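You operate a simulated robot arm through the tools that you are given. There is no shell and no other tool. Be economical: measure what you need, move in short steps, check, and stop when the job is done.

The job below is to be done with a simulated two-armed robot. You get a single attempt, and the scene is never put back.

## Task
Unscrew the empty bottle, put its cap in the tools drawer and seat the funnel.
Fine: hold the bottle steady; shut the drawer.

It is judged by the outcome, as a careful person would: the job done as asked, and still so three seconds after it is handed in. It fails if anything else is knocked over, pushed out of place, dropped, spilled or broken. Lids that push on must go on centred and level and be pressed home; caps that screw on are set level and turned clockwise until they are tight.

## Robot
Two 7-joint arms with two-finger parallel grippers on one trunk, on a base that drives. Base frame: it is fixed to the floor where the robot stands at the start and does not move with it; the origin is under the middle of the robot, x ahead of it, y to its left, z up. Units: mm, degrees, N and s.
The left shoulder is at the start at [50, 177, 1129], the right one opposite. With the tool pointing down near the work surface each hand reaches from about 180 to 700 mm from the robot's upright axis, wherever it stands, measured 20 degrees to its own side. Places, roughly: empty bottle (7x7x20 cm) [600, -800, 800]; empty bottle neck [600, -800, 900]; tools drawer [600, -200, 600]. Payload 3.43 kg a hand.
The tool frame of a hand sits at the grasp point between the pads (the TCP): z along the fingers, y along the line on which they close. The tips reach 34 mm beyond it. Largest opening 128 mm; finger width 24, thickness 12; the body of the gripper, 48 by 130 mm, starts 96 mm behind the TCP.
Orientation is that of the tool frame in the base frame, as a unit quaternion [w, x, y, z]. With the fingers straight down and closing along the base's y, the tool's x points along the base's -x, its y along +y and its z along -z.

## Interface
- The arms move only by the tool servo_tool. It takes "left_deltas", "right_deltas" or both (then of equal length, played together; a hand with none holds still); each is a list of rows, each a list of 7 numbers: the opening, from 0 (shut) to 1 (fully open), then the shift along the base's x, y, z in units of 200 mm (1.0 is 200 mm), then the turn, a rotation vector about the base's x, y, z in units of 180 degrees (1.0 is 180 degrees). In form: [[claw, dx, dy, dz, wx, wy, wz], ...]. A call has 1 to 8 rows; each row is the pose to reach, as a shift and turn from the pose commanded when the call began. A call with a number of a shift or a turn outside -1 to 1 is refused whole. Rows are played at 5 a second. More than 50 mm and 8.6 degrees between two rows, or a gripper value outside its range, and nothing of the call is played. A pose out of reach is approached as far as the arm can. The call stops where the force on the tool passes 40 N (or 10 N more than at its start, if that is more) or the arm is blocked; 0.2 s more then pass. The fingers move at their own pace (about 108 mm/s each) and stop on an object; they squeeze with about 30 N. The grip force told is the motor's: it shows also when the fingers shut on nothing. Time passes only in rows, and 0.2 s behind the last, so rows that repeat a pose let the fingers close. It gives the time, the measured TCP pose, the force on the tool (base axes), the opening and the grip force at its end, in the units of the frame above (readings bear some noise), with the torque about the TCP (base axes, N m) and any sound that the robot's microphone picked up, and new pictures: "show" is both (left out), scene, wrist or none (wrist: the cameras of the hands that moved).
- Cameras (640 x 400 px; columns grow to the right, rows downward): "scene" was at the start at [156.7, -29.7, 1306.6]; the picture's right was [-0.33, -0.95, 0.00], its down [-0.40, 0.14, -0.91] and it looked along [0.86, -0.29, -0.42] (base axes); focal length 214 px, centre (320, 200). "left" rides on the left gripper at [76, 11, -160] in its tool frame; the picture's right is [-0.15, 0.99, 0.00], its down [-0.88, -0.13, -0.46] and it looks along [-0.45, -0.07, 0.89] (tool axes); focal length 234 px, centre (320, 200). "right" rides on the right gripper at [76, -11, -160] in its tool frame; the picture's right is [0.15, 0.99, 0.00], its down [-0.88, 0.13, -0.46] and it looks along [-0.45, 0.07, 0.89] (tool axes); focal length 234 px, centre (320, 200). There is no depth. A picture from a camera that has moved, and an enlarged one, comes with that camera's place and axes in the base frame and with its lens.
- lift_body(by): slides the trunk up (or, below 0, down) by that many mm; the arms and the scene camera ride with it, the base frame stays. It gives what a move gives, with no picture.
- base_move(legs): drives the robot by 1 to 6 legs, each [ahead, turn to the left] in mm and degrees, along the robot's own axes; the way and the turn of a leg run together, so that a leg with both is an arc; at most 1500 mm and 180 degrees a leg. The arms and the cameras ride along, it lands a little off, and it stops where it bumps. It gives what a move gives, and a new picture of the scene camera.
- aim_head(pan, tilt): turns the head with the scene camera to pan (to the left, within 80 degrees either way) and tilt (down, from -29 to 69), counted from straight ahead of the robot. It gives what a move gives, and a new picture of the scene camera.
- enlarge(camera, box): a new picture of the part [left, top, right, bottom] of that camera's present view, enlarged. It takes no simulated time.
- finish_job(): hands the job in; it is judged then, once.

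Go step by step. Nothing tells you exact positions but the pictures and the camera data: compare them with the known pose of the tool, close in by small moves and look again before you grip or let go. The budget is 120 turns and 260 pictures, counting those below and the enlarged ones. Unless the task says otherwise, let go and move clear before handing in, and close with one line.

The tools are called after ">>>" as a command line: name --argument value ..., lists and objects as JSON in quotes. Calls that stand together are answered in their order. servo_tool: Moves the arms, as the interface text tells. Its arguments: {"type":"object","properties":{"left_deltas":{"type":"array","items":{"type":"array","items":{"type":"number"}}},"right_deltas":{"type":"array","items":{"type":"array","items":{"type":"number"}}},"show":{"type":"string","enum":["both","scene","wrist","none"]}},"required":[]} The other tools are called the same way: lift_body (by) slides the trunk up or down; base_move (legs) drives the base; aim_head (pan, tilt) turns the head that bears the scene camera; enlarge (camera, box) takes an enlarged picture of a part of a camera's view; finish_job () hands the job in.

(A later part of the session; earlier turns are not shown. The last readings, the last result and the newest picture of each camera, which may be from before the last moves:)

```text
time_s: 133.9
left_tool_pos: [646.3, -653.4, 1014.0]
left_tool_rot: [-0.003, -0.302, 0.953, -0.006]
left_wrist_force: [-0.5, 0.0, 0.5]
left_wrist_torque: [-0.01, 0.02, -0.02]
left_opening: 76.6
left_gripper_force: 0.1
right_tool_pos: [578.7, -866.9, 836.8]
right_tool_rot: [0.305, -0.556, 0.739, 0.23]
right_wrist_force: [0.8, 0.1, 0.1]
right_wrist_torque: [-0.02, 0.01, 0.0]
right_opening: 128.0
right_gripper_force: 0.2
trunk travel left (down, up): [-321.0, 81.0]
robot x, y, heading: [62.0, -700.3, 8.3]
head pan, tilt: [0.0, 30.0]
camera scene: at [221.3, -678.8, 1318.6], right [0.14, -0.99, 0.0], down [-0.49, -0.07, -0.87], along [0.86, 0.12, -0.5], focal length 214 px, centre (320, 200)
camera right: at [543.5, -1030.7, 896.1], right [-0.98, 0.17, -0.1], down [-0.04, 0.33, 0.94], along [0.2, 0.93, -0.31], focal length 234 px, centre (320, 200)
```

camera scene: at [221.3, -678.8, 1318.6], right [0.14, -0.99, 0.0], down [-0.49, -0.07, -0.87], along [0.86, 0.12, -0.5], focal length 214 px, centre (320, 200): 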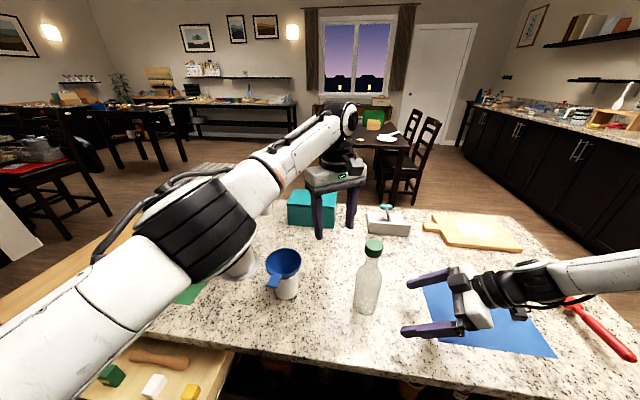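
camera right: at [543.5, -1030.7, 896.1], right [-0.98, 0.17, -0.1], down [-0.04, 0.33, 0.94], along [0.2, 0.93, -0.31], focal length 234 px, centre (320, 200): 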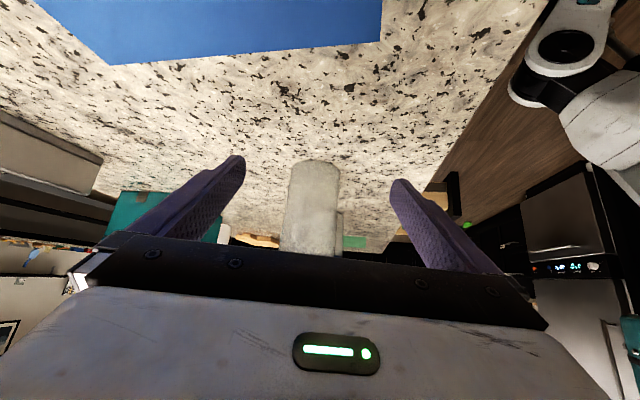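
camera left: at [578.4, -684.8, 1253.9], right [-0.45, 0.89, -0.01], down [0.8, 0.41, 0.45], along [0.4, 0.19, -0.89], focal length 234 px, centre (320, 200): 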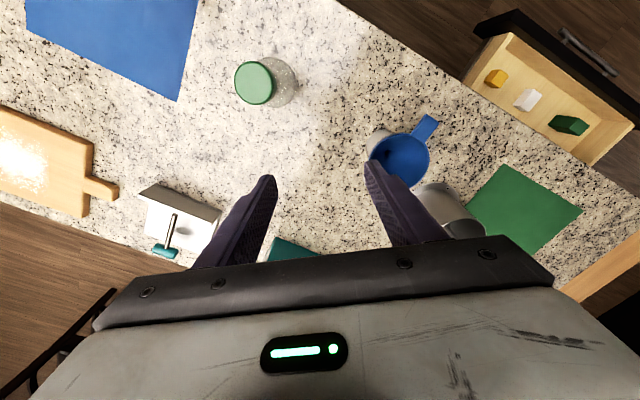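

The right hand is lined up with the bottle. Advance most of the way and check.

>>> servo_tool --right_deltas '[[1, 0.03, 0.12, 0, 0, 0, 0], [1, 0.06, 0.24, 0, 0, 0, 0], [1, 0.09, 0.36, 0, 0, 0, 0], [1, 0.11, 0.44, 0, 0, 0, 0]]'

```text
time_s: 134.9
left_tool_pos: [645.2, -652.7, 1013.5]
left_tool_rot: [-0.003, -0.302, 0.953, -0.005]
left_wrist_force: [-0.2, -0.7, 0.5]
left_wrist_torque: [-0.03, -0.01, -0.01]
left_opening: 76.9
left_gripper_force: 0.2
right_tool_pos: [601.7, -780.0, 836.8]
right_tool_rot: [0.304, -0.556, 0.738, 0.23]
right_wrist_force: [0.3, 0.7, -0.8]
right_wrist_torque: [-0.01, -0.03, 0.01]
right_opening: 128.1
right_gripper_force: 0.0
trunk travel left (down, up): [-321.0, 81.0]
robot x, y, heading: [58.9, -701.8, 8.2]
head pan, tilt: [0.0, 30.0]
camera scene: at [221.4, -678.5, 1318.6], right [0.14, -0.99, 0.0], down [-0.49, -0.07, -0.87], along [0.86, 0.12, -0.5], focal length 214 px, centre (320, 200)
camera right: at [567.0, -943.0, 896.4], right [-0.98, 0.17, -0.1], down [-0.04, 0.33, 0.94], along [0.2, 0.93, -0.31], focal length 234 px, centre (320, 200)
```

scene: 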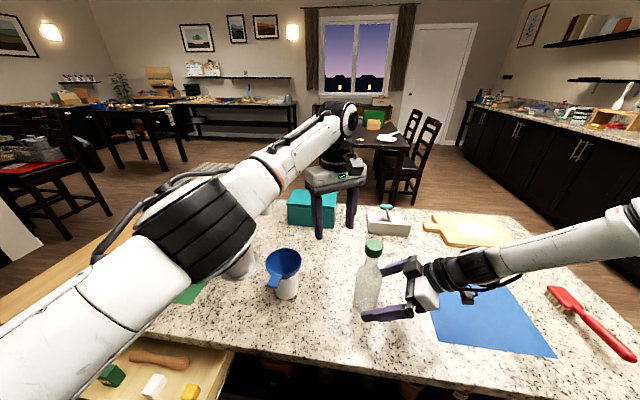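
right: 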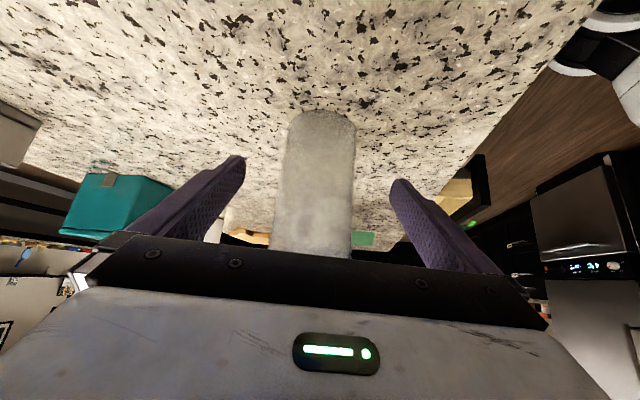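

Right tracks well. Before gripping, check the left's reach above the cap (raise first, then over).

>>> servo_tool --left_deltas '[[0.6, 0, 0, 0.1, 0, 0, 0], [0.6, 0, 0, 0.18, 0, 0, -0.02], [0.6, -0.04, -0.1, 0.18, 0, 0, -0.06], [0.6, -0.08, -0.2, 0.18, 0, 0, -0.1], [0.6, -0.12, -0.3, 0.18, 0, 0, -0.14], [0.6, -0.15, -0.4, 0.18, 0, 0, -0.18], [0.6, -0.18, -0.48, 0.18, 0, 0, -0.19], [0.6, -0.18, -0.48, 0.18, 0, 0, -0.19]]'

```text
time_s: 136.9
left_tool_pos: [621.7, -688.5, 1051.0]
left_tool_rot: [-0.004, -0.041, 0.999, -0.015]
left_wrist_force: [0.0, 0.6, -0.4]
left_wrist_torque: [-0.01, -0.04, 0.0]
left_opening: 76.8
left_gripper_force: 0.1
left hand out of reach, approached as far as the arm can: row 1, 2, 3, 4, 5, 6, 7, 8
right_tool_pos: [601.6, -778.9, 837.1]
right_tool_rot: [0.305, -0.556, 0.738, 0.23]
right_wrist_force: [0.1, 0.5, -0.1]
right_wrist_torque: [0.03, 0.0, -0.01]
right_opening: 127.7
right_gripper_force: 0.1
trunk travel left (down, up): [-321.0, 81.0]
robot x, y, heading: [63.8, -699.9, 8.2]
head pan, tilt: [0.0, 30.0]
stopped in row 8 (left hand): the arm was blocked; the commanded pose is now the measured one
camera scene: at [221.4, -678.4, 1318.6], right [0.14, -0.99, 0.0], down [-0.49, -0.07, -0.87], along [0.86, 0.12, -0.5], focal length 214 px, centre (320, 200)
camera left: at [547.1, -678.2, 1211.9], right [0.06, 1.0, -0.03], down [0.89, -0.04, 0.45], along [0.45, -0.06, -0.89], focal length 234 px, centre (320, 200)
```

scene: 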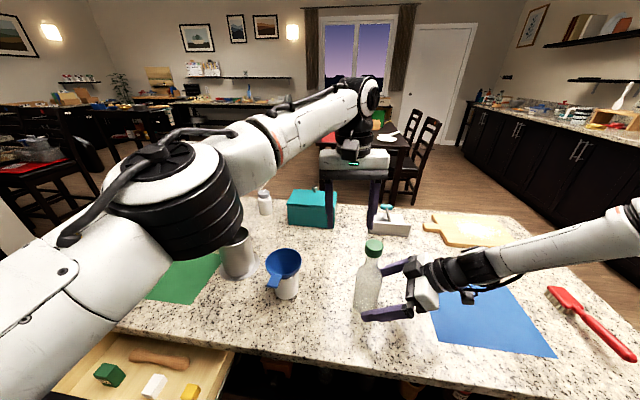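
left: 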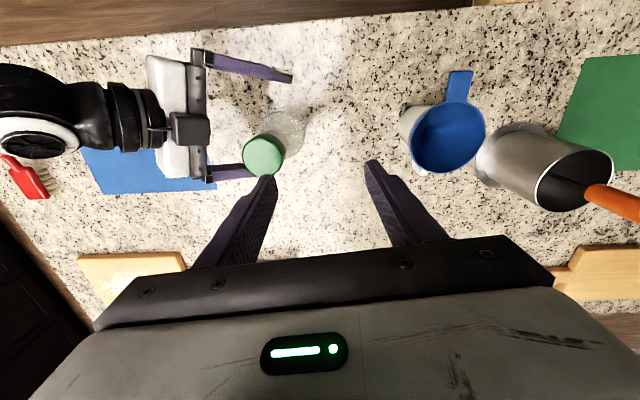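

The left arm is creeping toward it; command again.

>>> servo_tool --left_deltas '[[0.6, -0.01, -0.05, 0, 0, 0, 0], [0.6, -0.02, -0.1, 0, 0, 0, 0], [0.6, -0.03, -0.15, 0, 0, 0, 0], [0.6, -0.04, -0.2, 0, 0, 0, 0], [0.6, -0.05, -0.25, 0, 0, 0, 0], [0.6, -0.065, -0.305, 0, 0, 0, 0], [0.6, -0.065, -0.305, 0, 0, 0, 0], [0.6, -0.065, -0.305, 0, 0, 0, 0]]' --show "wrist"

```text
time_s: 138.9
left_tool_pos: [622.6, -696.5, 1054.7]
left_tool_rot: [-0.002, -0.074, 0.997, -0.026]
left_wrist_force: [-0.9, 0.4, 0.1]
left_wrist_torque: [0.01, -0.02, 0.0]
left_opening: 76.9
left_gripper_force: 0.2
left hand out of reach, approached as far as the arm can: row 3, 4, 5, 6, 7, 8
right_tool_pos: [601.5, -778.1, 836.5]
right_tool_rot: [0.304, -0.556, 0.738, 0.231]
right_wrist_force: [-0.2, 0.2, 0.6]
right_wrist_torque: [-0.03, -0.02, 0.0]
right_opening: 128.0
right_gripper_force: 0.1
trunk travel left (down, up): [-321.0, 81.0]
robot x, y, heading: [65.2, -698.0, 8.4]
head pan, tilt: [0.0, 30.0]
stopped in row 8 (left hand): the arm was blocked; the commanded pose is now the measured one
camera left: at [545.7, -686.4, 1214.2], right [0.0, 1.0, -0.05], down [0.89, 0.02, 0.46], along [0.46, -0.04, -0.89], focal length 234 px, centre (320, 200)
```

left: 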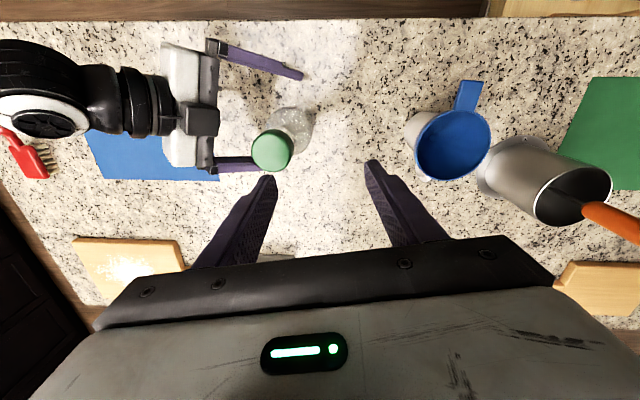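

Turn the base −5.4° to bring the left over the cap; the right merely retreats along its approach line.

>>> base_move --legs '[[0, -5.4]]'

>>> servo_tool --left_deltas '[[0.6, -0.03, 0, 0, 0, 0, 0], [0.6, -0.055, 0, 0, 0, 0, 0], [0.6, -0.055, 0, 0, 0, 0, 0], [0.6, -0.055, 0, 0, 0, 0, 0]]' --right_deltas '[[1, 0.03, 0, 0, 0, 0, 0.03], [1, 0.05, 0.05, 0, 0, 0, 0.03], [1, 0.06, 0.12, 0, 0, 0, 0.03], [1, 0.07, 0.2, 0, 0, 0, 0.03]]'

```text
time_s: 139.8
left_tool_pos: [618.8, -748.3, 1055.3]
left_tool_rot: [-0.002, -0.027, 0.999, -0.025]
left_wrist_force: [-0.3, -0.1, -0.6]
left_wrist_torque: [0.04, -0.02, 0.0]
left_opening: 76.7
left_gripper_force: 0.0
right_tool_pos: [591.5, -828.9, 836.3]
right_tool_rot: [0.315, -0.521, 0.764, 0.216]
right_wrist_force: [-0.2, -0.4, -0.6]
right_wrist_torque: [-0.02, 0.03, 0.0]
right_opening: 128.1
right_gripper_force: 0.2
trunk travel left (down, up): [-321.0, 81.0]
robot x, y, heading: [61.1, -704.1, 3.0]
head pan, tilt: [0.0, 30.0]
camera scene: at [222.7, -693.9, 1318.6], right [0.05, -1.0, 0.0], down [-0.5, -0.02, -0.87], along [0.86, 0.04, -0.5], focal length 214 px, centre (320, 200)
```

scene: 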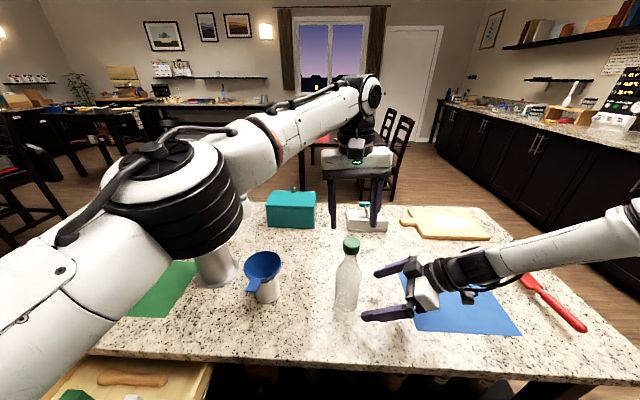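

```text
time_s: 140.8
left_tool_pos: [609.0, -747.8, 1054.0]
left_tool_rot: [-0.003, -0.027, 0.999, -0.024]
left_wrist_force: [0.9, -0.2, -0.4]
left_wrist_torque: [-0.01, 0.01, 0.0]
left_opening: 76.9
left_gripper_force: 0.0
right_tool_pos: [592.3, -800.6, 855.0]
right_tool_rot: [0.304, -0.556, 0.738, 0.23]
right_wrist_force: [0.3, 0.3, 0.7]
right_wrist_torque: [0.03, -0.02, -0.01]
right_opening: 128.1
right_gripper_force: 0.2
right hand out of reach, approached as far as the arm can: row 1, 2, 3, 4
trunk travel left (down, up): [-321.0, 81.0]
robot x, y, heading: [64.7, -702.4, 2.8]
head pan, tilt: [0.0, 30.0]
camera scene: at [222.8, -693.5, 1318.6], right [0.05, -1.0, 0.0], down [-0.5, -0.03, -0.87], along [0.86, 0.04, -0.5], focal length 214 px, centre (320, 200)
camera right: at [557.8, -965.3, 914.8], right [-0.98, 0.17, -0.1], down [-0.04, 0.33, 0.94], along [0.2, 0.93, -0.31], focal length 234 px, centre (320, 200)
camera left: at [533.8, -731.8, 1214.5], right [0.09, 0.99, -0.05], down [0.89, -0.06, 0.46], along [0.45, -0.09, -0.89], focal length 234 px, centre (320, 200)
```

scene: 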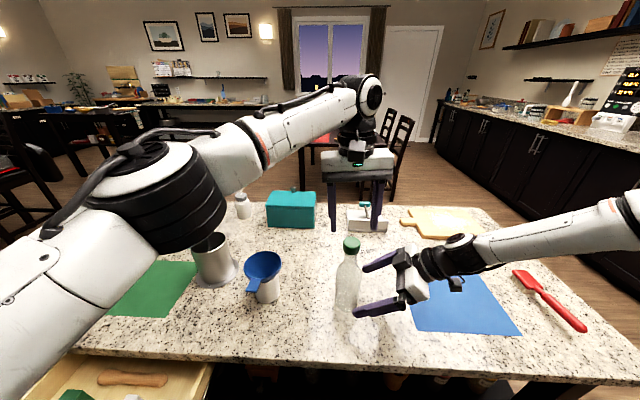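
right: 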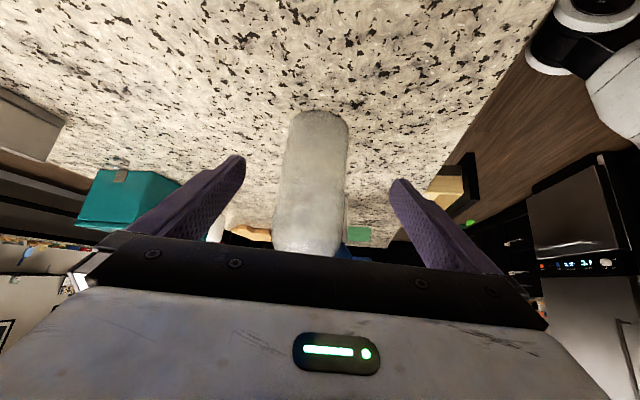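
left: 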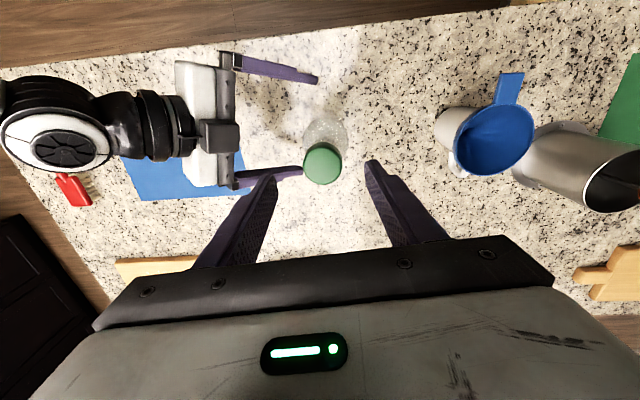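

Left is over the cap; right is ~50 mm short. Push the left further inward with a larger command (safe height) to see if its elbow swings as it did before.

>>> servo_tool --left_deltas '[[0.6, -0.03, -0.13, 0.05, 0, 0, 0], [0.6, -0.07, -0.26, 0.05, 0, 0, 0], [0.6, -0.11, -0.4, 0.05, 0, 0, 0], [0.6, -0.17, -0.53, 0.05, 0, 0, 0], [0.6, -0.24, -0.66, 0.05, 0, 0, 0], [0.6, -0.32, -0.79, 0.05, 0, 0, 0], [0.6, -0.4, -0.92, 0.05, 0, 0, 0], [0.6, -0.48, -1.0, 0.05, 0, 0, 0]]' --show "none"

```text
time_s: 142.8
left_tool_pos: [532.6, -831.9, 1046.2]
left_tool_rot: [-0.012, -0.07, 0.997, -0.035]
left_wrist_force: [-0.4, -0.4, -1.0]
left_wrist_torque: [0.02, 0.05, -0.02]
left_opening: 76.9
left_gripper_force: 0.0
left hand out of reach, approached as far as the arm can: row 2, 3, 4, 5, 6, 7, 8
right_tool_pos: [592.8, -801.0, 856.6]
right_tool_rot: [0.304, -0.557, 0.738, 0.231]
right_wrist_force: [0.8, 0.0, 0.3]
right_wrist_torque: [-0.03, -0.03, -0.03]
right_opening: 128.1
right_gripper_force: 0.0
trunk travel left (down, up): [-321.0, 81.0]
robot x, y, heading: [61.9, -700.0, 3.1]
head pan, tilt: [0.0, 30.0]
stopped in row 8 (left hand): the arm was blocked; the commanded pose is now the measured one
```

That shows the limit is radial: the robot should stand ~46 mm closer and turned +4.5°. Retract the right hand first, then move the base.

>>> servo_tool --right_deltas '[[1, -0.04, -0.12, 0, 0, 0, 0], [1, -0.08, -0.24, 0, 0, 0, 0], [1, -0.13, -0.37, 0, 0, 0, 0], [1, -0.17, -0.5, -0.05, 0, 0, 0]]' --show "none"

>>> base_move --legs '[[0, 4.5], [46, 0]]'

```text
time_s: 143.8
left_tool_pos: [532.2, -832.4, 1046.4]
left_tool_rot: [-0.013, -0.068, 0.997, -0.035]
left_wrist_force: [0.5, 0.0, -0.8]
left_wrist_torque: [0.01, 0.0, 0.02]
left_opening: 76.7
left_gripper_force: 0.1
right_tool_pos: [559.6, -901.7, 844.2]
right_tool_rot: [0.304, -0.556, 0.738, 0.23]
right_wrist_force: [0.3, -0.8, -0.7]
right_wrist_torque: [-0.01, 0.02, -0.01]
right_opening: 128.0
right_gripper_force: 0.1
trunk travel left (down, up): [-321.0, 81.0]
robot x, y, heading: [62.7, -703.5, 2.6]
head pan, tilt: [0.0, 30.0]
```

```text
time_s: 145.2
left_tool_pos: [587.3, -789.2, 1046.1]
left_tool_rot: [-0.011, -0.108, 0.993, -0.036]
left_wrist_force: [0.3, 0.1, -1.3]
left_wrist_torque: [0.02, 0.02, 0.0]
left_opening: 76.8
left_gripper_force: 0.1
right_tool_pos: [618.5, -854.9, 844.5]
right_tool_rot: [0.294, -0.585, 0.716, 0.243]
right_wrist_force: [1.6, 0.1, -0.3]
right_wrist_torque: [0.02, -0.01, 0.01]
right_opening: 127.8
right_gripper_force: 0.1
trunk travel left (down, up): [-321.0, 81.0]
robot x, y, heading: [106.4, -696.6, 7.4]
head pan, tilt: [0.0, 30.0]
camera scene: at [267.4, -675.2, 1318.4], right [0.13, -0.99, 0.0], down [-0.5, -0.06, -0.87], along [0.86, 0.11, -0.5], focal length 214 px, centre (320, 200)
```

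scene: 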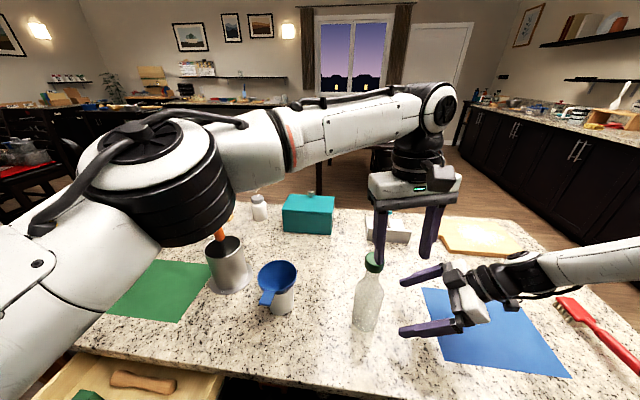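

Good stance. Align the right in x first then approach the bottle; level the left and centre it over the cap.

>>> servo_tool --left_deltas '[[0.6, 0.03, 0.05, 0, 0.008, -0.001, 0], [0.6, 0.06, 0.1, 0, 0.016, -0.003, 0], [0.6, 0.09, 0.15, 0, 0.0236, -0.0045, 0], [0.6, 0.11, 0.2, 0, 0.0236, -0.0045, 0], [0.6, 0.11, 0.2, 0, 0.0236, -0.0045, 0], [0.6, 0.11, 0.2, 0, 0.0236, -0.0045, 0], [0.6, 0.11, 0.2, 0, 0.0236, -0.0045, 0]]' --right_deltas '[[1, -0.08, 0, -0.02, 0, 0, 0], [1, -0.15, 0, -0.04, 0, 0, 0], [1, -0.13, 0.1, -0.04, 0, 0, 0], [1, -0.11, 0.2, -0.04, 0, 0, 0], [1, -0.09, 0.3, -0.04, 0, 0, 0], [1, -0.07, 0.4, -0.04, 0, 0, 0], [1, -0.06, 0.47, -0.04, 0, 0, 0]]'

```text
time_s: 146.8
left_tool_pos: [608.5, -748.8, 1046.1]
left_tool_rot: [0.0, -0.109, 0.994, 0.001]
left_wrist_force: [0.3, 0.2, 0.1]
left_wrist_torque: [-0.02, 0.06, 0.0]
left_opening: 77.0
left_gripper_force: 0.0
right_tool_pos: [606.5, -761.8, 837.2]
right_tool_rot: [0.295, -0.584, 0.716, 0.243]
right_wrist_force: [1.1, -0.6, 0.0]
right_wrist_torque: [0.04, -0.03, 0.02]
right_opening: 128.0
right_gripper_force: 0.2
trunk travel left (down, up): [-321.0, 81.0]
robot x, y, heading: [112.1, -694.8, 7.6]
head pan, tilt: [0.0, 30.0]
camera scene: at [266.5, -675.1, 1318.6], right [0.13, -0.99, 0.0], down [-0.5, -0.06, -0.87], along [0.86, 0.11, -0.5], focal length 214 px, centre (320, 200)
camera right: at [584.1, -928.6, 895.7], right [-0.99, 0.09, -0.1], down [-0.07, 0.32, 0.94], along [0.12, 0.94, -0.31], focal length 234 px, centre (320, 200)
camera left: at [532.3, -753.1, 1206.4], right [-0.07, 1.0, 0.0], down [0.89, 0.06, 0.46], along [0.45, 0.03, -0.89], focal length 234 px, centre (320, 200)
```

scene: 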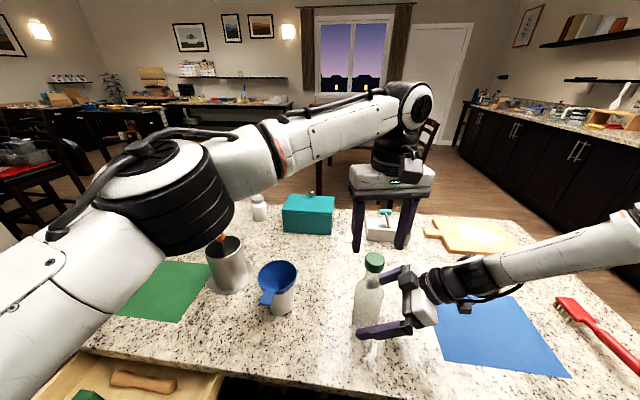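
right: 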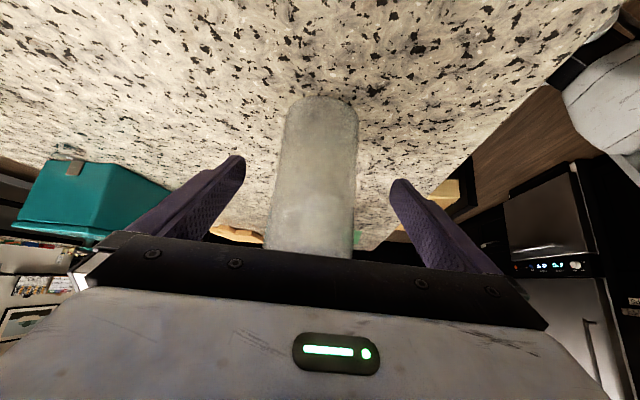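
left: 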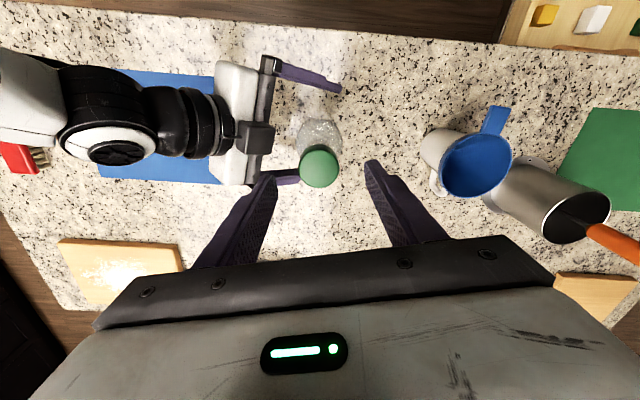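

Both hands are aligned. Close the right hand on the bottle body.

>>> servo_tool --right_deltas '[[0.8, 0, 0.01, 0, 0, 0, 0], [0.6, 0, 0.01, 0, 0, 0, 0], [0.5, 0, 0.01, 0, 0, 0, 0], [0.4, 0, 0.01, 0, 0, 0, 0], [0.3, 0, 0.01, 0, 0, 0, 0]]'

>>> enlarge --camera "left" --box '[220, 80, 420, 205]'

```text
time_s: 148.0
left_tool_pos: [608.1, -748.7, 1046.3]
left_tool_rot: [0.0, -0.109, 0.994, 0.001]
left_wrist_force: [0.3, -0.5, -0.1]
left_wrist_torque: [0.0, 0.01, 0.0]
left_opening: 76.8
left_gripper_force: 0.0
right_tool_pos: [606.3, -760.3, 837.1]
right_tool_rot: [0.295, -0.585, 0.715, 0.242]
right_wrist_force: [1.0, 0.2, 2.6]
right_wrist_torque: [0.01, -0.12, 0.03]
right_opening: 66.3
right_gripper_force: 30.3
trunk travel left (down, up): [-321.0, 81.0]
robot x, y, heading: [109.6, -696.0, 7.5]
head pan, tilt: [0.0, 30.0]
camera scene: at [266.3, -675.2, 1318.7], right [0.13, -0.99, 0.0], down [-0.5, -0.06, -0.87], along [0.86, 0.11, -0.5], focal length 214 px, centre (320, 200)
camera right: at [584.1, -926.4, 895.9], right [-0.99, 0.09, -0.1], down [-0.07, 0.32, 0.94], along [0.12, 0.94, -0.31], focal length 234 px, centre (320, 200)
```

scene: 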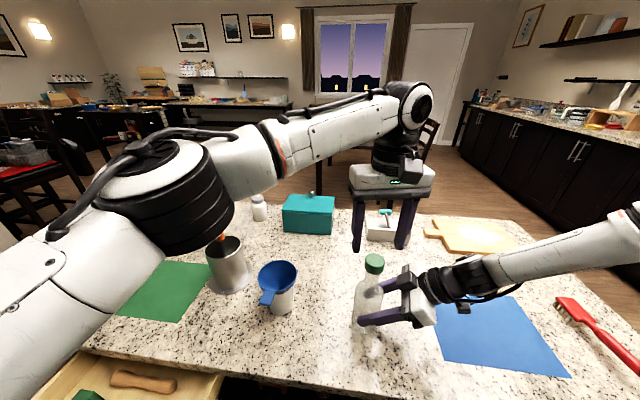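
right: 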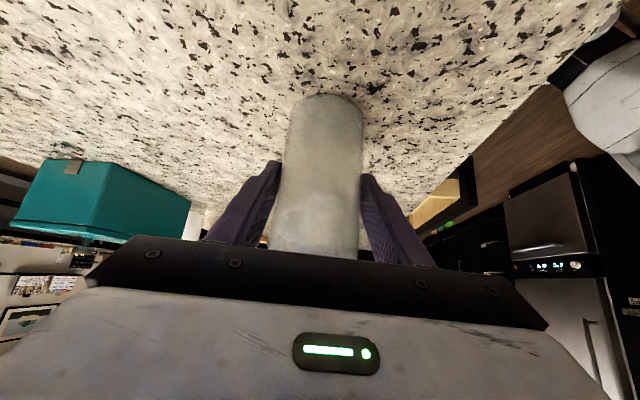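

```text
3.20 times, centred on (320, 142) of left
camera zoom: at [532.1, -753.2, 1206.5], right [-0.07, 1.0, 0.0], down [0.89, 0.06, 0.46], along [0.45, 0.03, -0.89], focal length 749 px, centre (320, 384)
```

zoom: 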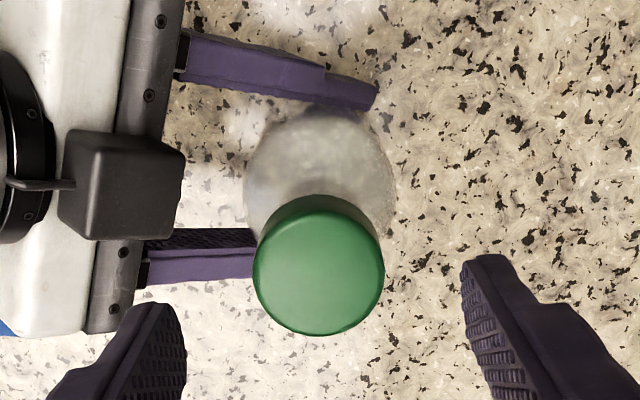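

The bottle is firmly held. Pre-turn the left hand clockwise (still above the cap) to have stroke for unscrewing.

>>> servo_tool --left_deltas '[[0.6, 0, 0, 0, 0, 0, -0.045], [0.6, 0, 0, 0, 0, 0, -0.09], [0.6, 0, 0, 0, 0, 0, -0.135], [0.6, 0, 0, 0, 0, 0, -0.18], [0.6, 0, 0, 0, 0, 0, -0.225], [0.6, 0, 0, 0, 0, 0, -0.27], [0.6, 0, 0, 0, 0, 0, -0.315], [0.6, 0, 0, 0, 0, 0, -0.36]]' --show "none"

```text
time_s: 149.8
left_tool_pos: [616.3, -734.9, 1046.4]
left_tool_rot: [-0.001, 0.428, 0.904, -0.001]
left_wrist_force: [-0.6, 0.6, 0.7]
left_wrist_torque: [-0.02, -0.01, 0.0]
left_opening: 76.8
left_gripper_force: 0.0
right_tool_pos: [605.6, -759.9, 836.7]
right_tool_rot: [0.295, -0.585, 0.715, 0.243]
right_wrist_force: [0.7, -1.2, 2.7]
right_wrist_torque: [-0.04, -0.18, -0.01]
right_opening: 66.3
right_gripper_force: 29.9
trunk travel left (down, up): [-321.0, 81.0]
robot x, y, heading: [106.1, -696.3, 7.5]
head pan, tilt: [0.0, 30.0]
```

>>> servo_tool --left_deltas '[[0.6, -0.02, -0.035, -0.03, 0, 0, 0], [0.6, -0.045, -0.07, -0.06, 0, 0, 0], [0.6, -0.045, -0.07, -0.09, 0, 0, 0], [0.6, -0.045, -0.07, -0.09, 0, 0, 0]]' --show "wrist"

```text
time_s: 151.0
left_tool_pos: [616.7, -738.6, 1033.6]
left_tool_rot: [0.006, 0.416, 0.91, 0.002]
left_wrist_force: [-0.2, -0.4, 0.0]
left_wrist_torque: [-0.01, 0.03, 0.02]
left_opening: 76.7
left_gripper_force: 0.0
right_tool_pos: [605.7, -759.9, 837.1]
right_tool_rot: [0.295, -0.586, 0.715, 0.243]
right_wrist_force: [0.5, 0.3, 1.8]
right_wrist_torque: [0.01, -0.03, -0.01]
right_opening: 66.4
right_gripper_force: 29.7
trunk travel left (down, up): [-321.0, 81.0]
robot x, y, heading: [108.2, -697.1, 7.6]
head pan, tilt: [0.0, 30.0]
stopped in row 4 (left hand): the arm was blocked; the commanded pose is now the measured one
camera left: at [574.3, -671.0, 1193.2], right [0.84, 0.54, 0.01], down [0.47, -0.75, 0.46], along [0.26, -0.39, -0.89], focal length 234 px, centre (320, 200)
```

left: 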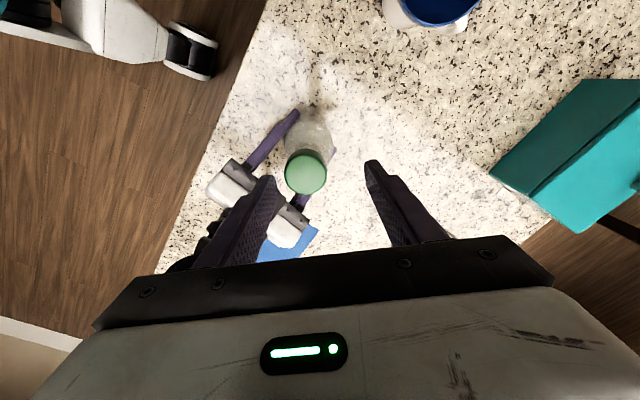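

At this yaw it is limited; back off 20° and recentre.

>>> servo_tool --left_deltas '[[0.6, 0, 0, 0, 0, 0, 0.045], [0.6, -0.01, -0.01, 0, 0, 0, 0.09], [0.6, -0.03, -0.03, 0, 0, 0, 0.12], [0.6, -0.047, -0.052, 0, 0, 0, 0.13], [0.6, -0.047, -0.052, 0, 0, 0, 0.13]]' --show "wrist"

```text
time_s: 152.2
left_tool_pos: [613.1, -740.1, 1034.0]
left_tool_rot: [0.006, 0.214, 0.977, 0.004]
left_wrist_force: [-0.1, 0.2, 0.5]
left_wrist_torque: [-0.02, 0.0, 0.0]
left_opening: 76.8
left_gripper_force: 0.0
right_tool_pos: [606.3, -759.4, 837.1]
right_tool_rot: [0.295, -0.585, 0.715, 0.243]
right_wrist_force: [1.4, -0.1, 2.1]
right_wrist_torque: [0.02, -0.14, 0.0]
right_opening: 66.0
right_gripper_force: 29.6
trunk travel left (down, up): [-321.0, 81.0]
robot x, y, heading: [109.9, -695.2, 7.4]
head pan, tilt: [0.0, 30.0]
camera left: at [546.7, -697.7, 1193.8], right [0.55, 0.84, 0.01], down [0.74, -0.49, 0.46], along [0.39, -0.25, -0.89], focal length 234 px, centre (320, 200)
```

left: 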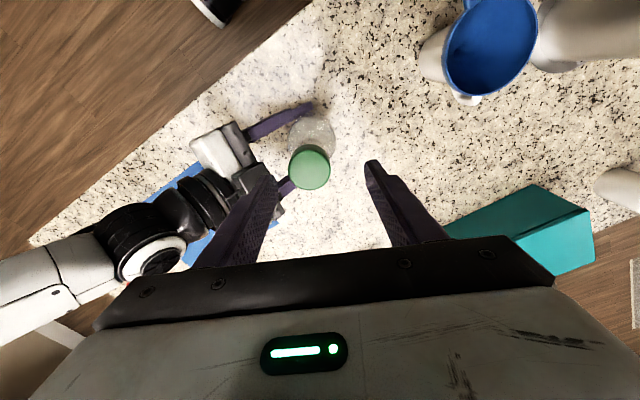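

>>> servo_tool --left_deltas '[[0.6, 0, 0, 0, 0, 0, 0.02], [0.6, 0, 0, 0, 0, 0, 0.03], [0.6, 0, 0, 0, 0, 0, 0.03], [0.6, 0, 0, 0, 0, 0, 0.03]]' --show "none"

```text
time_s: 153.2
left_tool_pos: [611.6, -739.7, 1031.7]
left_tool_rot: [0.005, 0.169, 0.986, 0.004]
left_wrist_force: [0.2, 0.1, -0.8]
left_wrist_torque: [0.0, -0.01, -0.02]
left_opening: 76.6
left_gripper_force: 0.1
right_tool_pos: [605.2, -760.5, 837.0]
right_tool_rot: [0.295, -0.585, 0.715, 0.242]
right_wrist_force: [1.9, 0.4, 2.6]
right_wrist_torque: [0.01, -0.19, 0.0]
right_opening: 66.3
right_gripper_force: 29.4
trunk travel left (down, up): [-321.0, 81.0]
robot x, y, heading: [105.8, -695.5, 7.5]
head pan, tilt: [0.0, 30.0]
```

>>> servo_tool --left_deltas '[[0.6, 0, 0, 0, 0, 0, 0.04], [0.6, -0.01, -0.02, 0, 0, 0, 0.08], [0.6, -0.02, -0.045, 0, 0, 0, 0.12], [0.6, -0.02, -0.045, 0, 0, 0, 0.12], [0.6, -0.02, -0.045, 0, 0, 0, 0.12]]' --show "none"

```text
time_s: 154.6
left_tool_pos: [616.7, -731.1, 1031.5]
left_tool_rot: [0.002, -0.035, 0.999, 0.005]
left_wrist_force: [-0.1, 0.0, -0.5]
left_wrist_torque: [0.01, -0.05, -0.04]
left_opening: 76.8
left_gripper_force: 0.0
right_tool_pos: [605.1, -760.6, 835.8]
right_tool_rot: [0.295, -0.585, 0.715, 0.242]
right_wrist_force: [-0.1, -0.6, 0.9]
right_wrist_torque: [-0.03, -0.03, -0.02]
right_opening: 66.5
right_gripper_force: 29.9
trunk travel left (down, up): [-321.0, 81.0]
robot x, y, heading: [109.8, -694.9, 7.2]
head pan, tilt: [0.0, 30.0]
stopped in row 5 (left hand): the arm was blocked; the commanded pose is now the measured one
```

>>> servo_tool --left_deltas '[[0.6, -0.1, -0.05, 0.08, 0, 0, 0.02], [0.6, -0.2, -0.1, 0.1, 0, 0, 0.04], [0.6, -0.3, -0.17, 0.1, 0, 0, 0.06], [0.6, -0.38, -0.25, 0.1, 0, 0, 0.06], [0.6, -0.45, -0.33, 0.1, 0, 0, 0.06], [0.6, -0.45, -0.33, 0.1, 0, 0, 0.06]]' --show "scene"

```text
time_s: 156.0
left_tool_pos: [540.5, -785.5, 1050.4]
left_tool_rot: [0.002, -0.146, 0.989, 0.004]
left_wrist_force: [0.3, -0.2, -0.7]
left_wrist_torque: [0.01, -0.01, -0.03]
left_opening: 77.1
left_gripper_force: 0.2
right_tool_pos: [605.9, -760.7, 836.5]
right_tool_rot: [0.296, -0.585, 0.715, 0.242]
right_wrist_force: [-0.7, -1.0, 2.3]
right_wrist_torque: [-0.02, -0.07, -0.03]
right_opening: 66.0
right_gripper_force: 29.8
trunk travel left (down, up): [-321.0, 81.0]
robot x, y, heading: [109.4, -694.5, 7.1]
head pan, tilt: [0.0, 30.0]
camera scene: at [266.3, -675.3, 1318.7], right [0.13, -0.99, 0.0], down [-0.5, -0.06, -0.87], along [0.86, 0.11, -0.5], focal length 214 px, centre (320, 200)
```

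scene: 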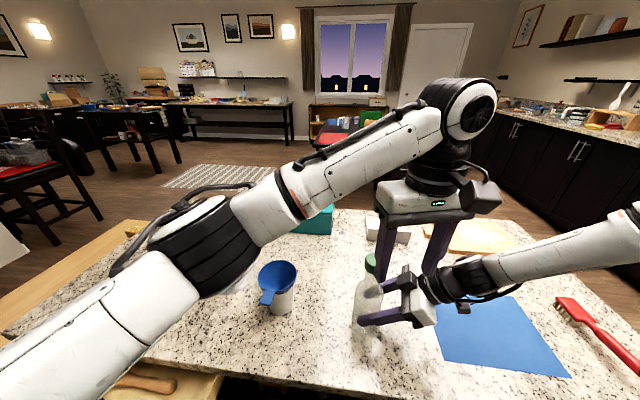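

>>> servo_tool --left_deltas '[[0.6, 0.1, 0.06, 0, 0, 0, 0], [0.6, 0.2, 0.12, 0, 0, 0, 0], [0.6, 0.3, 0.18, 0, 0, 0, 0], [0.6, 0.4, 0.24, 0, 0, 0, 0], [0.6, 0.4, 0.24, 0, 0, 0, 0]]' --show "none"

```text
time_s: 157.4
left_tool_pos: [623.5, -727.6, 1047.1]
left_tool_rot: [-0.004, -0.153, 0.988, 0.007]
left_wrist_force: [0.3, 0.3, 1.2]
left_wrist_torque: [0.01, 0.01, 0.03]
left_opening: 76.6
left_gripper_force: 0.2
right_tool_pos: [604.6, -758.9, 836.6]
right_tool_rot: [0.295, -0.585, 0.715, 0.243]
right_wrist_force: [-0.2, -0.1, 0.5]
right_wrist_torque: [-0.02, -0.06, 0.07]
right_opening: 66.1
right_gripper_force: 29.8
trunk travel left (down, up): [-321.0, 81.0]
robot x, y, heading: [105.9, -695.9, 7.5]
head pan, tilt: [0.0, 30.0]
stopped in row 5 (left hand): the arm was blocked; the commanded pose is now the measured one
```

>>> servo_tool --left_deltas '[[0.6, -0.04, -0.04, 0, 0, 0, 0], [0.6, -0.08, -0.08, 0, 0, 0, 0], [0.6, -0.1, -0.12, 0, 0, 0, 0], [0.6, -0.1, -0.14, 0, 0, 0, 0], [0.6, -0.1, -0.14, 0, 0, 0, 0]]' --show "none"

```text
time_s: 158.8
left_tool_pos: [617.6, -731.3, 1045.0]
left_tool_rot: [-0.004, -0.177, 0.984, 0.005]
left_wrist_force: [0.2, -0.3, -0.2]
left_wrist_torque: [-0.01, 0.0, 0.01]
left_opening: 76.8
left_gripper_force: 0.0
right_tool_pos: [606.4, -760.3, 835.7]
right_tool_rot: [0.295, -0.585, 0.716, 0.242]
right_wrist_force: [-0.8, 0.0, 1.0]
right_wrist_torque: [-0.01, -0.02, -0.01]
right_opening: 65.8
right_gripper_force: 30.8
trunk travel left (down, up): [-321.0, 81.0]
robot x, y, heading: [106.1, -695.2, 7.1]
head pan, tilt: [0.0, 30.0]
stopped in row 5 (left hand): the arm was blocked; the commanded pose is now the measured one
```

The left is on its reach boundary; standing ~35 mm closer fixes that. Release and retract the right, shift the base, then redo the approach.

>>> servo_tool --left_deltas '[[0.6, -0.05, -0.03, 0, 0, 0, 0], [0.6, -0.12, -0.08, 0, 0, 0, 0], [0.6, -0.2, -0.13, 0, 0, 0, 0], [0.6, -0.28, -0.18, 0, 0, 0, 0], [0.6, -0.36, -0.24, 0, 0, 0, 0], [0.6, -0.39, -0.27, 0, 0, 0, 0], [0.6, -0.39, -0.27, 0, 0, 0, 0]]' --right_deltas '[[0.7, 0, 0, 0, 0, 0, 0], [1, 0, 0, 0, 0, 0, 0], [1, 0, 0, 0, 0, 0, 0], [1, -0.02, -0.1, 0, 0, 0, 0], [1, -0.04, -0.22, 0, 0, 0, 0], [1, -0.065, -0.34, 0, 0, 0, 0], [1, -0.085, -0.44, 0, 0, 0, 0]]' --show "none"

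>>> base_move --legs '[[36, 0]]'

```text
time_s: 160.4
left_tool_pos: [540.4, -784.0, 1045.9]
left_tool_rot: [-0.003, -0.181, 0.983, 0.005]
left_wrist_force: [0.2, -0.7, 0.2]
left_wrist_torque: [-0.01, 0.0, 0.02]
left_opening: 76.9
left_gripper_force: 0.1
right_tool_pos: [589.5, -846.3, 834.7]
right_tool_rot: [0.296, -0.585, 0.715, 0.242]
right_wrist_force: [-0.4, -0.2, 0.6]
right_wrist_torque: [-0.01, -0.04, -0.03]
right_opening: 127.8
right_gripper_force: 0.1
trunk travel left (down, up): [-321.0, 81.0]
robot x, y, heading: [108.7, -697.6, 7.2]
head pan, tilt: [0.0, 30.0]
```

```text
time_s: 161.2
left_tool_pos: [577.1, -777.8, 1044.4]
left_tool_rot: [-0.004, -0.182, 0.983, 0.006]
left_wrist_force: [1.0, -0.2, 0.5]
left_wrist_torque: [-0.03, 0.06, 0.01]
left_opening: 76.7
left_gripper_force: 0.0
right_tool_pos: [624.9, -843.1, 836.2]
right_tool_rot: [0.295, -0.585, 0.716, 0.243]
right_wrist_force: [-0.5, 0.5, -0.8]
right_wrist_torque: [0.01, 0.01, 0.02]
right_opening: 127.8
right_gripper_force: 0.1
trunk travel left (down, up): [-321.0, 81.0]
robot x, y, heading: [144.4, -692.6, 7.3]
head pan, tilt: [0.0, 30.0]
camera scene: at [302.8, -670.5, 1318.4], right [0.13, -0.99, 0.0], down [-0.5, -0.06, -0.87], along [0.86, 0.11, -0.5], focal length 214 px, centre (320, 200)
```

scene: 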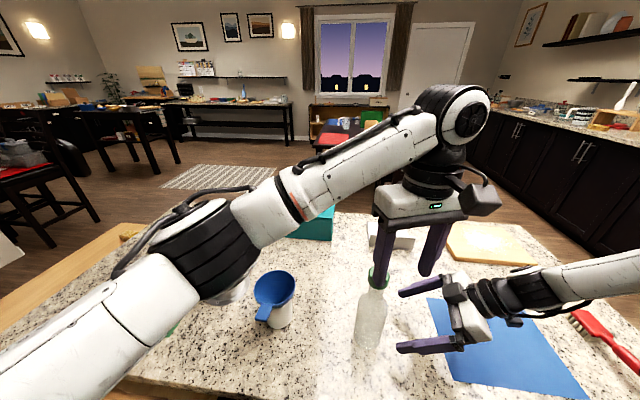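

>>> servo_tool --left_deltas '[[0.6, 0, 0, 0, 0, 0, -0.03], [0.6, 0, 0, 0, 0, 0, -0.06], [0.6, 0.04, 0.03, 0, 0, 0, -0.09], [0.6, 0.08, 0.07, 0, 0, 0, -0.12], [0.6, 0.12, 0.11, 0, 0, 0, -0.15], [0.6, 0.15, 0.145, 0, 0, 0, -0.17], [0.6, 0.15, 0.145, 0, 0, 0, -0.17], [0.6, 0.15, 0.145, 0, 0, 0, -0.17]]' --right_deltas '[[1, -0.08, 0, 0, 0, 0, 0], [1, -0.165, 0.0, 0, 0, 0, 0], [1, -0.14, 0.14, 0, 0, 0, 0], [1, -0.11, 0.28, 0, 0, 0, 0], [1, -0.09, 0.41, 0, 0, 0, 0], [0.7, -0.09, 0.415, 0, 0, 0, 0], [0.5, -0.09, 0.415, 0, 0, 0, 0], [0.3, -0.09, 0.415, 0, 0, 0, 0]]'

>>> enlarge --camera "left" --box '[220, 80, 420, 205]'

```text
time_s: 163.0
left_tool_pos: [606.3, -748.2, 1044.7]
left_tool_rot: [-0.002, 0.085, 0.996, 0.007]
left_wrist_force: [0.1, -0.2, 0.1]
left_wrist_torque: [0.03, 0.0, 0.03]
left_opening: 76.7
left_gripper_force: 0.1
right_tool_pos: [606.7, -758.0, 836.9]
right_tool_rot: [0.295, -0.585, 0.715, 0.242]
right_wrist_force: [0.7, -0.2, 1.7]
right_wrist_torque: [0.03, -0.09, -0.03]
right_opening: 65.9
right_gripper_force: 30.0
trunk travel left (down, up): [-321.0, 81.0]
robot x, y, heading: [143.4, -693.4, 7.6]
head pan, tilt: [0.0, 30.0]
camera scene: at [301.8, -670.6, 1318.6], right [0.13, -0.99, 0.0], down [-0.5, -0.06, -0.87], along [0.86, 0.11, -0.5], focal length 214 px, centre (320, 200)
camera right: at [585.4, -924.7, 896.2], right [-0.99, 0.09, -0.1], down [-0.07, 0.32, 0.94], along [0.12, 0.94, -0.31], focal length 234 px, centre (320, 200)
camera left: at [534.3, -726.0, 1205.3], right [0.31, 0.95, 0.01], down [0.85, -0.28, 0.45], along [0.43, -0.13, -0.89], focal length 234 px, centre (320, 200)
```

scene: 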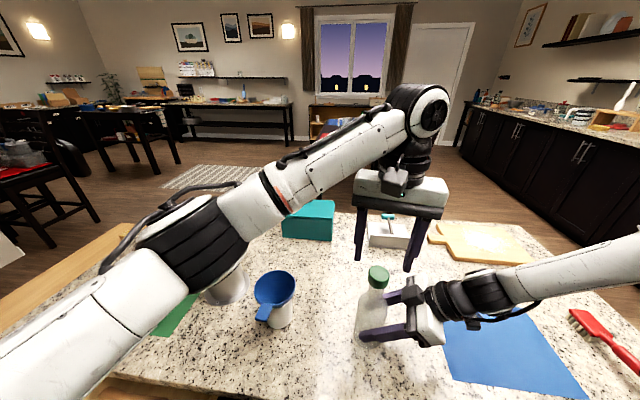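
right: 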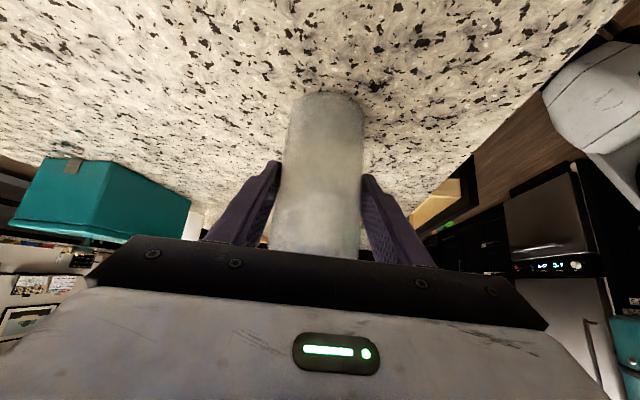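
left: 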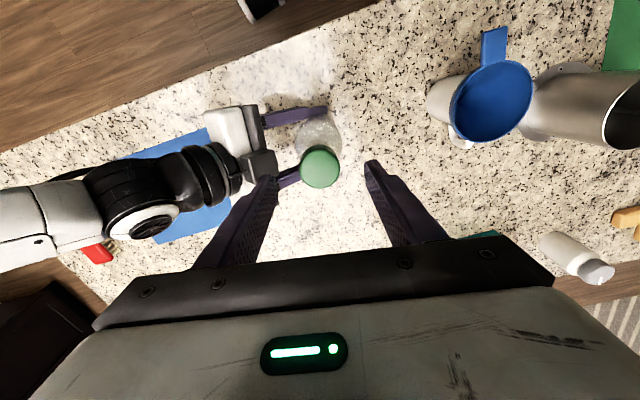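

```text
3.20 times, centred on (320, 142) of left
camera zoom: at [534.3, -726.0, 1205.3], right [0.31, 0.95, 0.01], down [0.85, -0.28, 0.45], along [0.43, -0.13, -0.89], focal length 749 px, centre (320, 384)
```

zoom: 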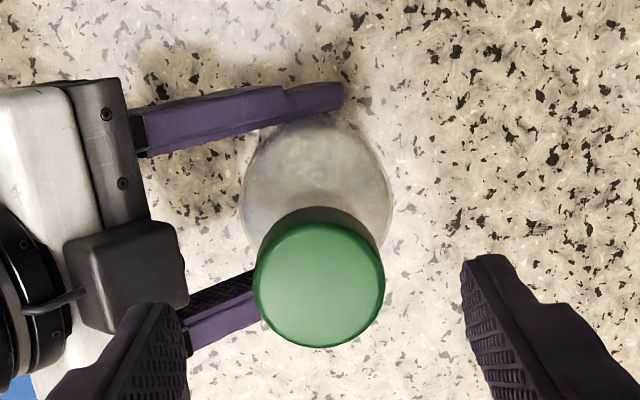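

Everything is aligned. Descend over the cap and grip it.

>>> servo_tool --left_deltas '[[0.6, 0, 0, -0.08, 0, 0, 0], [0.6, 0, 0, -0.16, 0, 0, 0], [0.6, 0, 0, -0.24, 0, 0, 0], [0.6, 0, 0, -0.29, 0, 0, 0], [0.5, 0, 0, -0.29, 0, 0, 0], [0.3, 0, 0, -0.29, 0, 0, 0], [0.2, 0, 0, -0.29, 0, 0, 0], [0.1, 0, 0, -0.29, 0, 0, 0]]'

```text
time_s: 164.8
left_tool_pos: [606.3, -748.8, 987.2]
left_tool_rot: [-0.002, 0.084, 0.996, 0.007]
left_wrist_force: [-0.1, 1.0, 0.1]
left_wrist_torque: [-0.05, 0.0, 0.01]
left_opening: 38.5
left_gripper_force: 30.0
right_tool_pos: [606.6, -759.0, 836.5]
right_tool_rot: [0.295, -0.585, 0.715, 0.242]
right_wrist_force: [-0.3, -1.9, 2.7]
right_wrist_torque: [0.11, -0.2, -0.02]
right_opening: 65.8
right_gripper_force: 30.6
trunk travel left (down, up): [-321.0, 81.0]
robot x, y, heading: [141.7, -688.6, 7.4]
head pan, tilt: [0.0, 30.0]
camera scene: at [301.6, -670.6, 1318.7], right [0.13, -0.99, 0.0], down [-0.5, -0.06, -0.87], along [0.86, 0.11, -0.5], focal length 214 px, centre (320, 200)
camera left: at [534.1, -726.6, 1147.9], right [0.31, 0.95, 0.01], down [0.85, -0.28, 0.45], along [0.43, -0.13, -0.89], focal length 234 px, centre (320, 200)
```

scene: 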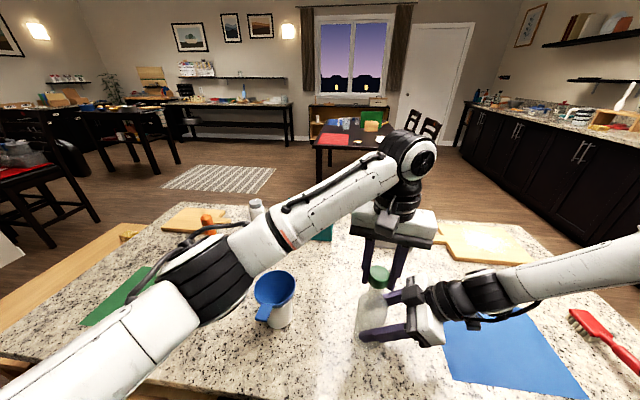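
left: 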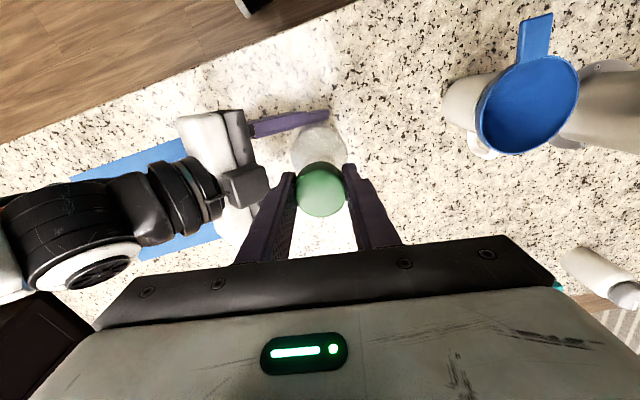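

The cap is gripped (38.5 mm). Turn counter-clockwise.

>>> servo_tool --left_deltas '[[0, 0, 0, 0, 0, 0, 0.045], [0, 0, 0, 0, 0, 0, 0.09], [0, 0, 0, 0.001, 0, 0, 0.135], [0, 0, 0, 0.001, 0, 0, 0.18], [0, 0, 0, 0.002, 0, 0, 0.225], [0, 0, 0, 0.002, 0, 0, 0.27], [0, 0, 0, 0.003, 0, 0, 0.315], [0, 0, 0, 0.003, 0, 0, 0.36]]'

```text
time_s: 166.6
left_tool_pos: [606.6, -748.5, 987.7]
left_tool_rot: [-0.005, -0.463, 0.886, 0.003]
left_wrist_force: [3.3, -5.6, 1.7]
left_wrist_torque: [-0.25, -0.09, -0.02]
left_opening: 38.6
left_gripper_force: 29.5
right_tool_pos: [605.9, -756.6, 836.5]
right_tool_rot: [0.295, -0.585, 0.715, 0.243]
right_wrist_force: [-1.0, 6.4, 0.9]
right_wrist_torque: [-0.58, -0.48, -0.01]
right_opening: 66.1
right_gripper_force: 29.9
trunk travel left (down, up): [-321.0, 81.0]
robot x, y, heading: [143.3, -692.1, 7.3]
head pan, tilt: [0.0, 30.0]
camera scene: at [301.7, -670.6, 1318.7], right [0.13, -0.99, 0.0], down [-0.5, -0.06, -0.87], along [0.86, 0.11, -0.5], focal length 214 px, centre (320, 200)
camera left: at [556.8, -805.1, 1148.3], right [-0.73, 0.68, 0.01], down [0.62, 0.65, 0.45], along [0.3, 0.33, -0.89], focal length 234 px, centre (320, 200)
```

scene: 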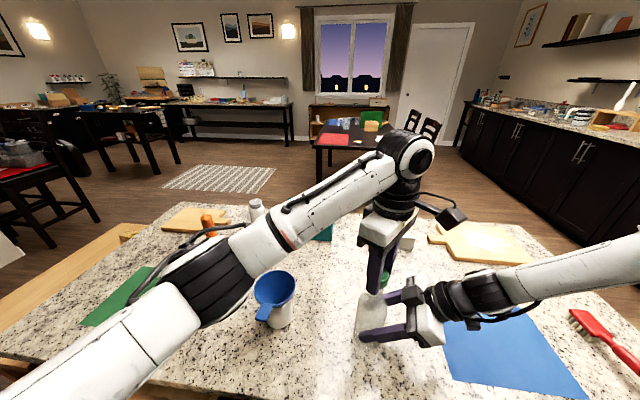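
left: 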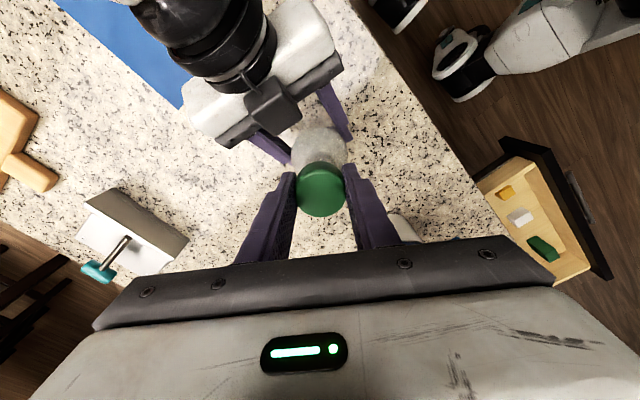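

It turns freely. Continue CCW.

>>> servo_tool --left_deltas '[[0, 0, 0, 0.001, 0, 0, 0.045], [0, 0, 0, 0.002, 0, 0, 0.09], [0, 0, 0, 0.003, 0, 0, 0.135], [0, 0, 0, 0.004, 0, 0, 0.18], [0, 0, 0, 0.005, 0, 0, 0.225], [0, 0, 0, 0.006, 0, 0, 0.27], [0, 0, 0, 0.007, 0, 0, 0.315], [0, 0, 0, 0.008, 0, 0, 0.36]]' --show "none"

>>> enlarge --camera "scene" --box '[330, 220, 450, 360]'

```text
time_s: 168.5
left_tool_pos: [634.9, -737.9, 982.6]
left_tool_rot: [0.015, 0.869, -0.494, -0.011]
left_wrist_force: [-11.1, -5.4, 19.8]
left_wrist_torque: [-0.87, 1.21, 0.2]
left_opening: 41.0
left_gripper_force: 30.4
left hand out of reach, approached as far as the arm can: row 8
right_tool_pos: [616.9, -761.1, 841.7]
right_tool_rot: [0.302, -0.578, 0.721, 0.234]
right_wrist_force: [8.7, 8.1, -2.0]
right_wrist_torque: [0.42, 0.62, -0.21]
right_opening: 68.6
right_gripper_force: 30.0
trunk travel left (down, up): [-321.0, 81.0]
robot x, y, heading: [139.1, -695.0, 7.6]
head pan, tilt: [0.0, 30.0]
stopped in row 8 (left hand): the force on the tool passed its limit at 72 N (the readings are from after the stop); the commanded pose is now the measured one
```

```text
2.86 times, centred on (390, 290) of scene
camera zoom: at [299.9, -670.5, 1319.1], right [0.13, -0.99, 0.0], down [-0.49, -0.06, -0.87], along [0.86, 0.11, -0.5], focal length 613 px, centre (120, -57)
```

zoom: 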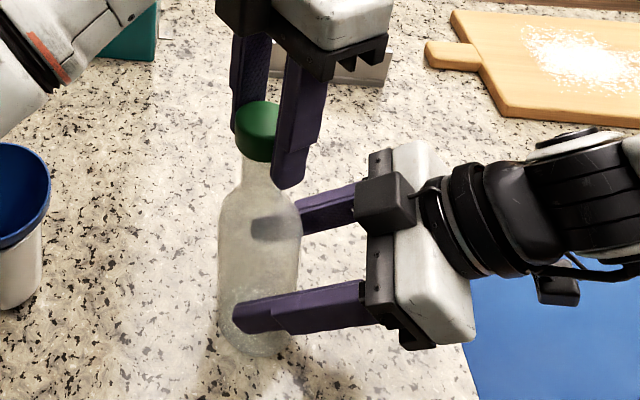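

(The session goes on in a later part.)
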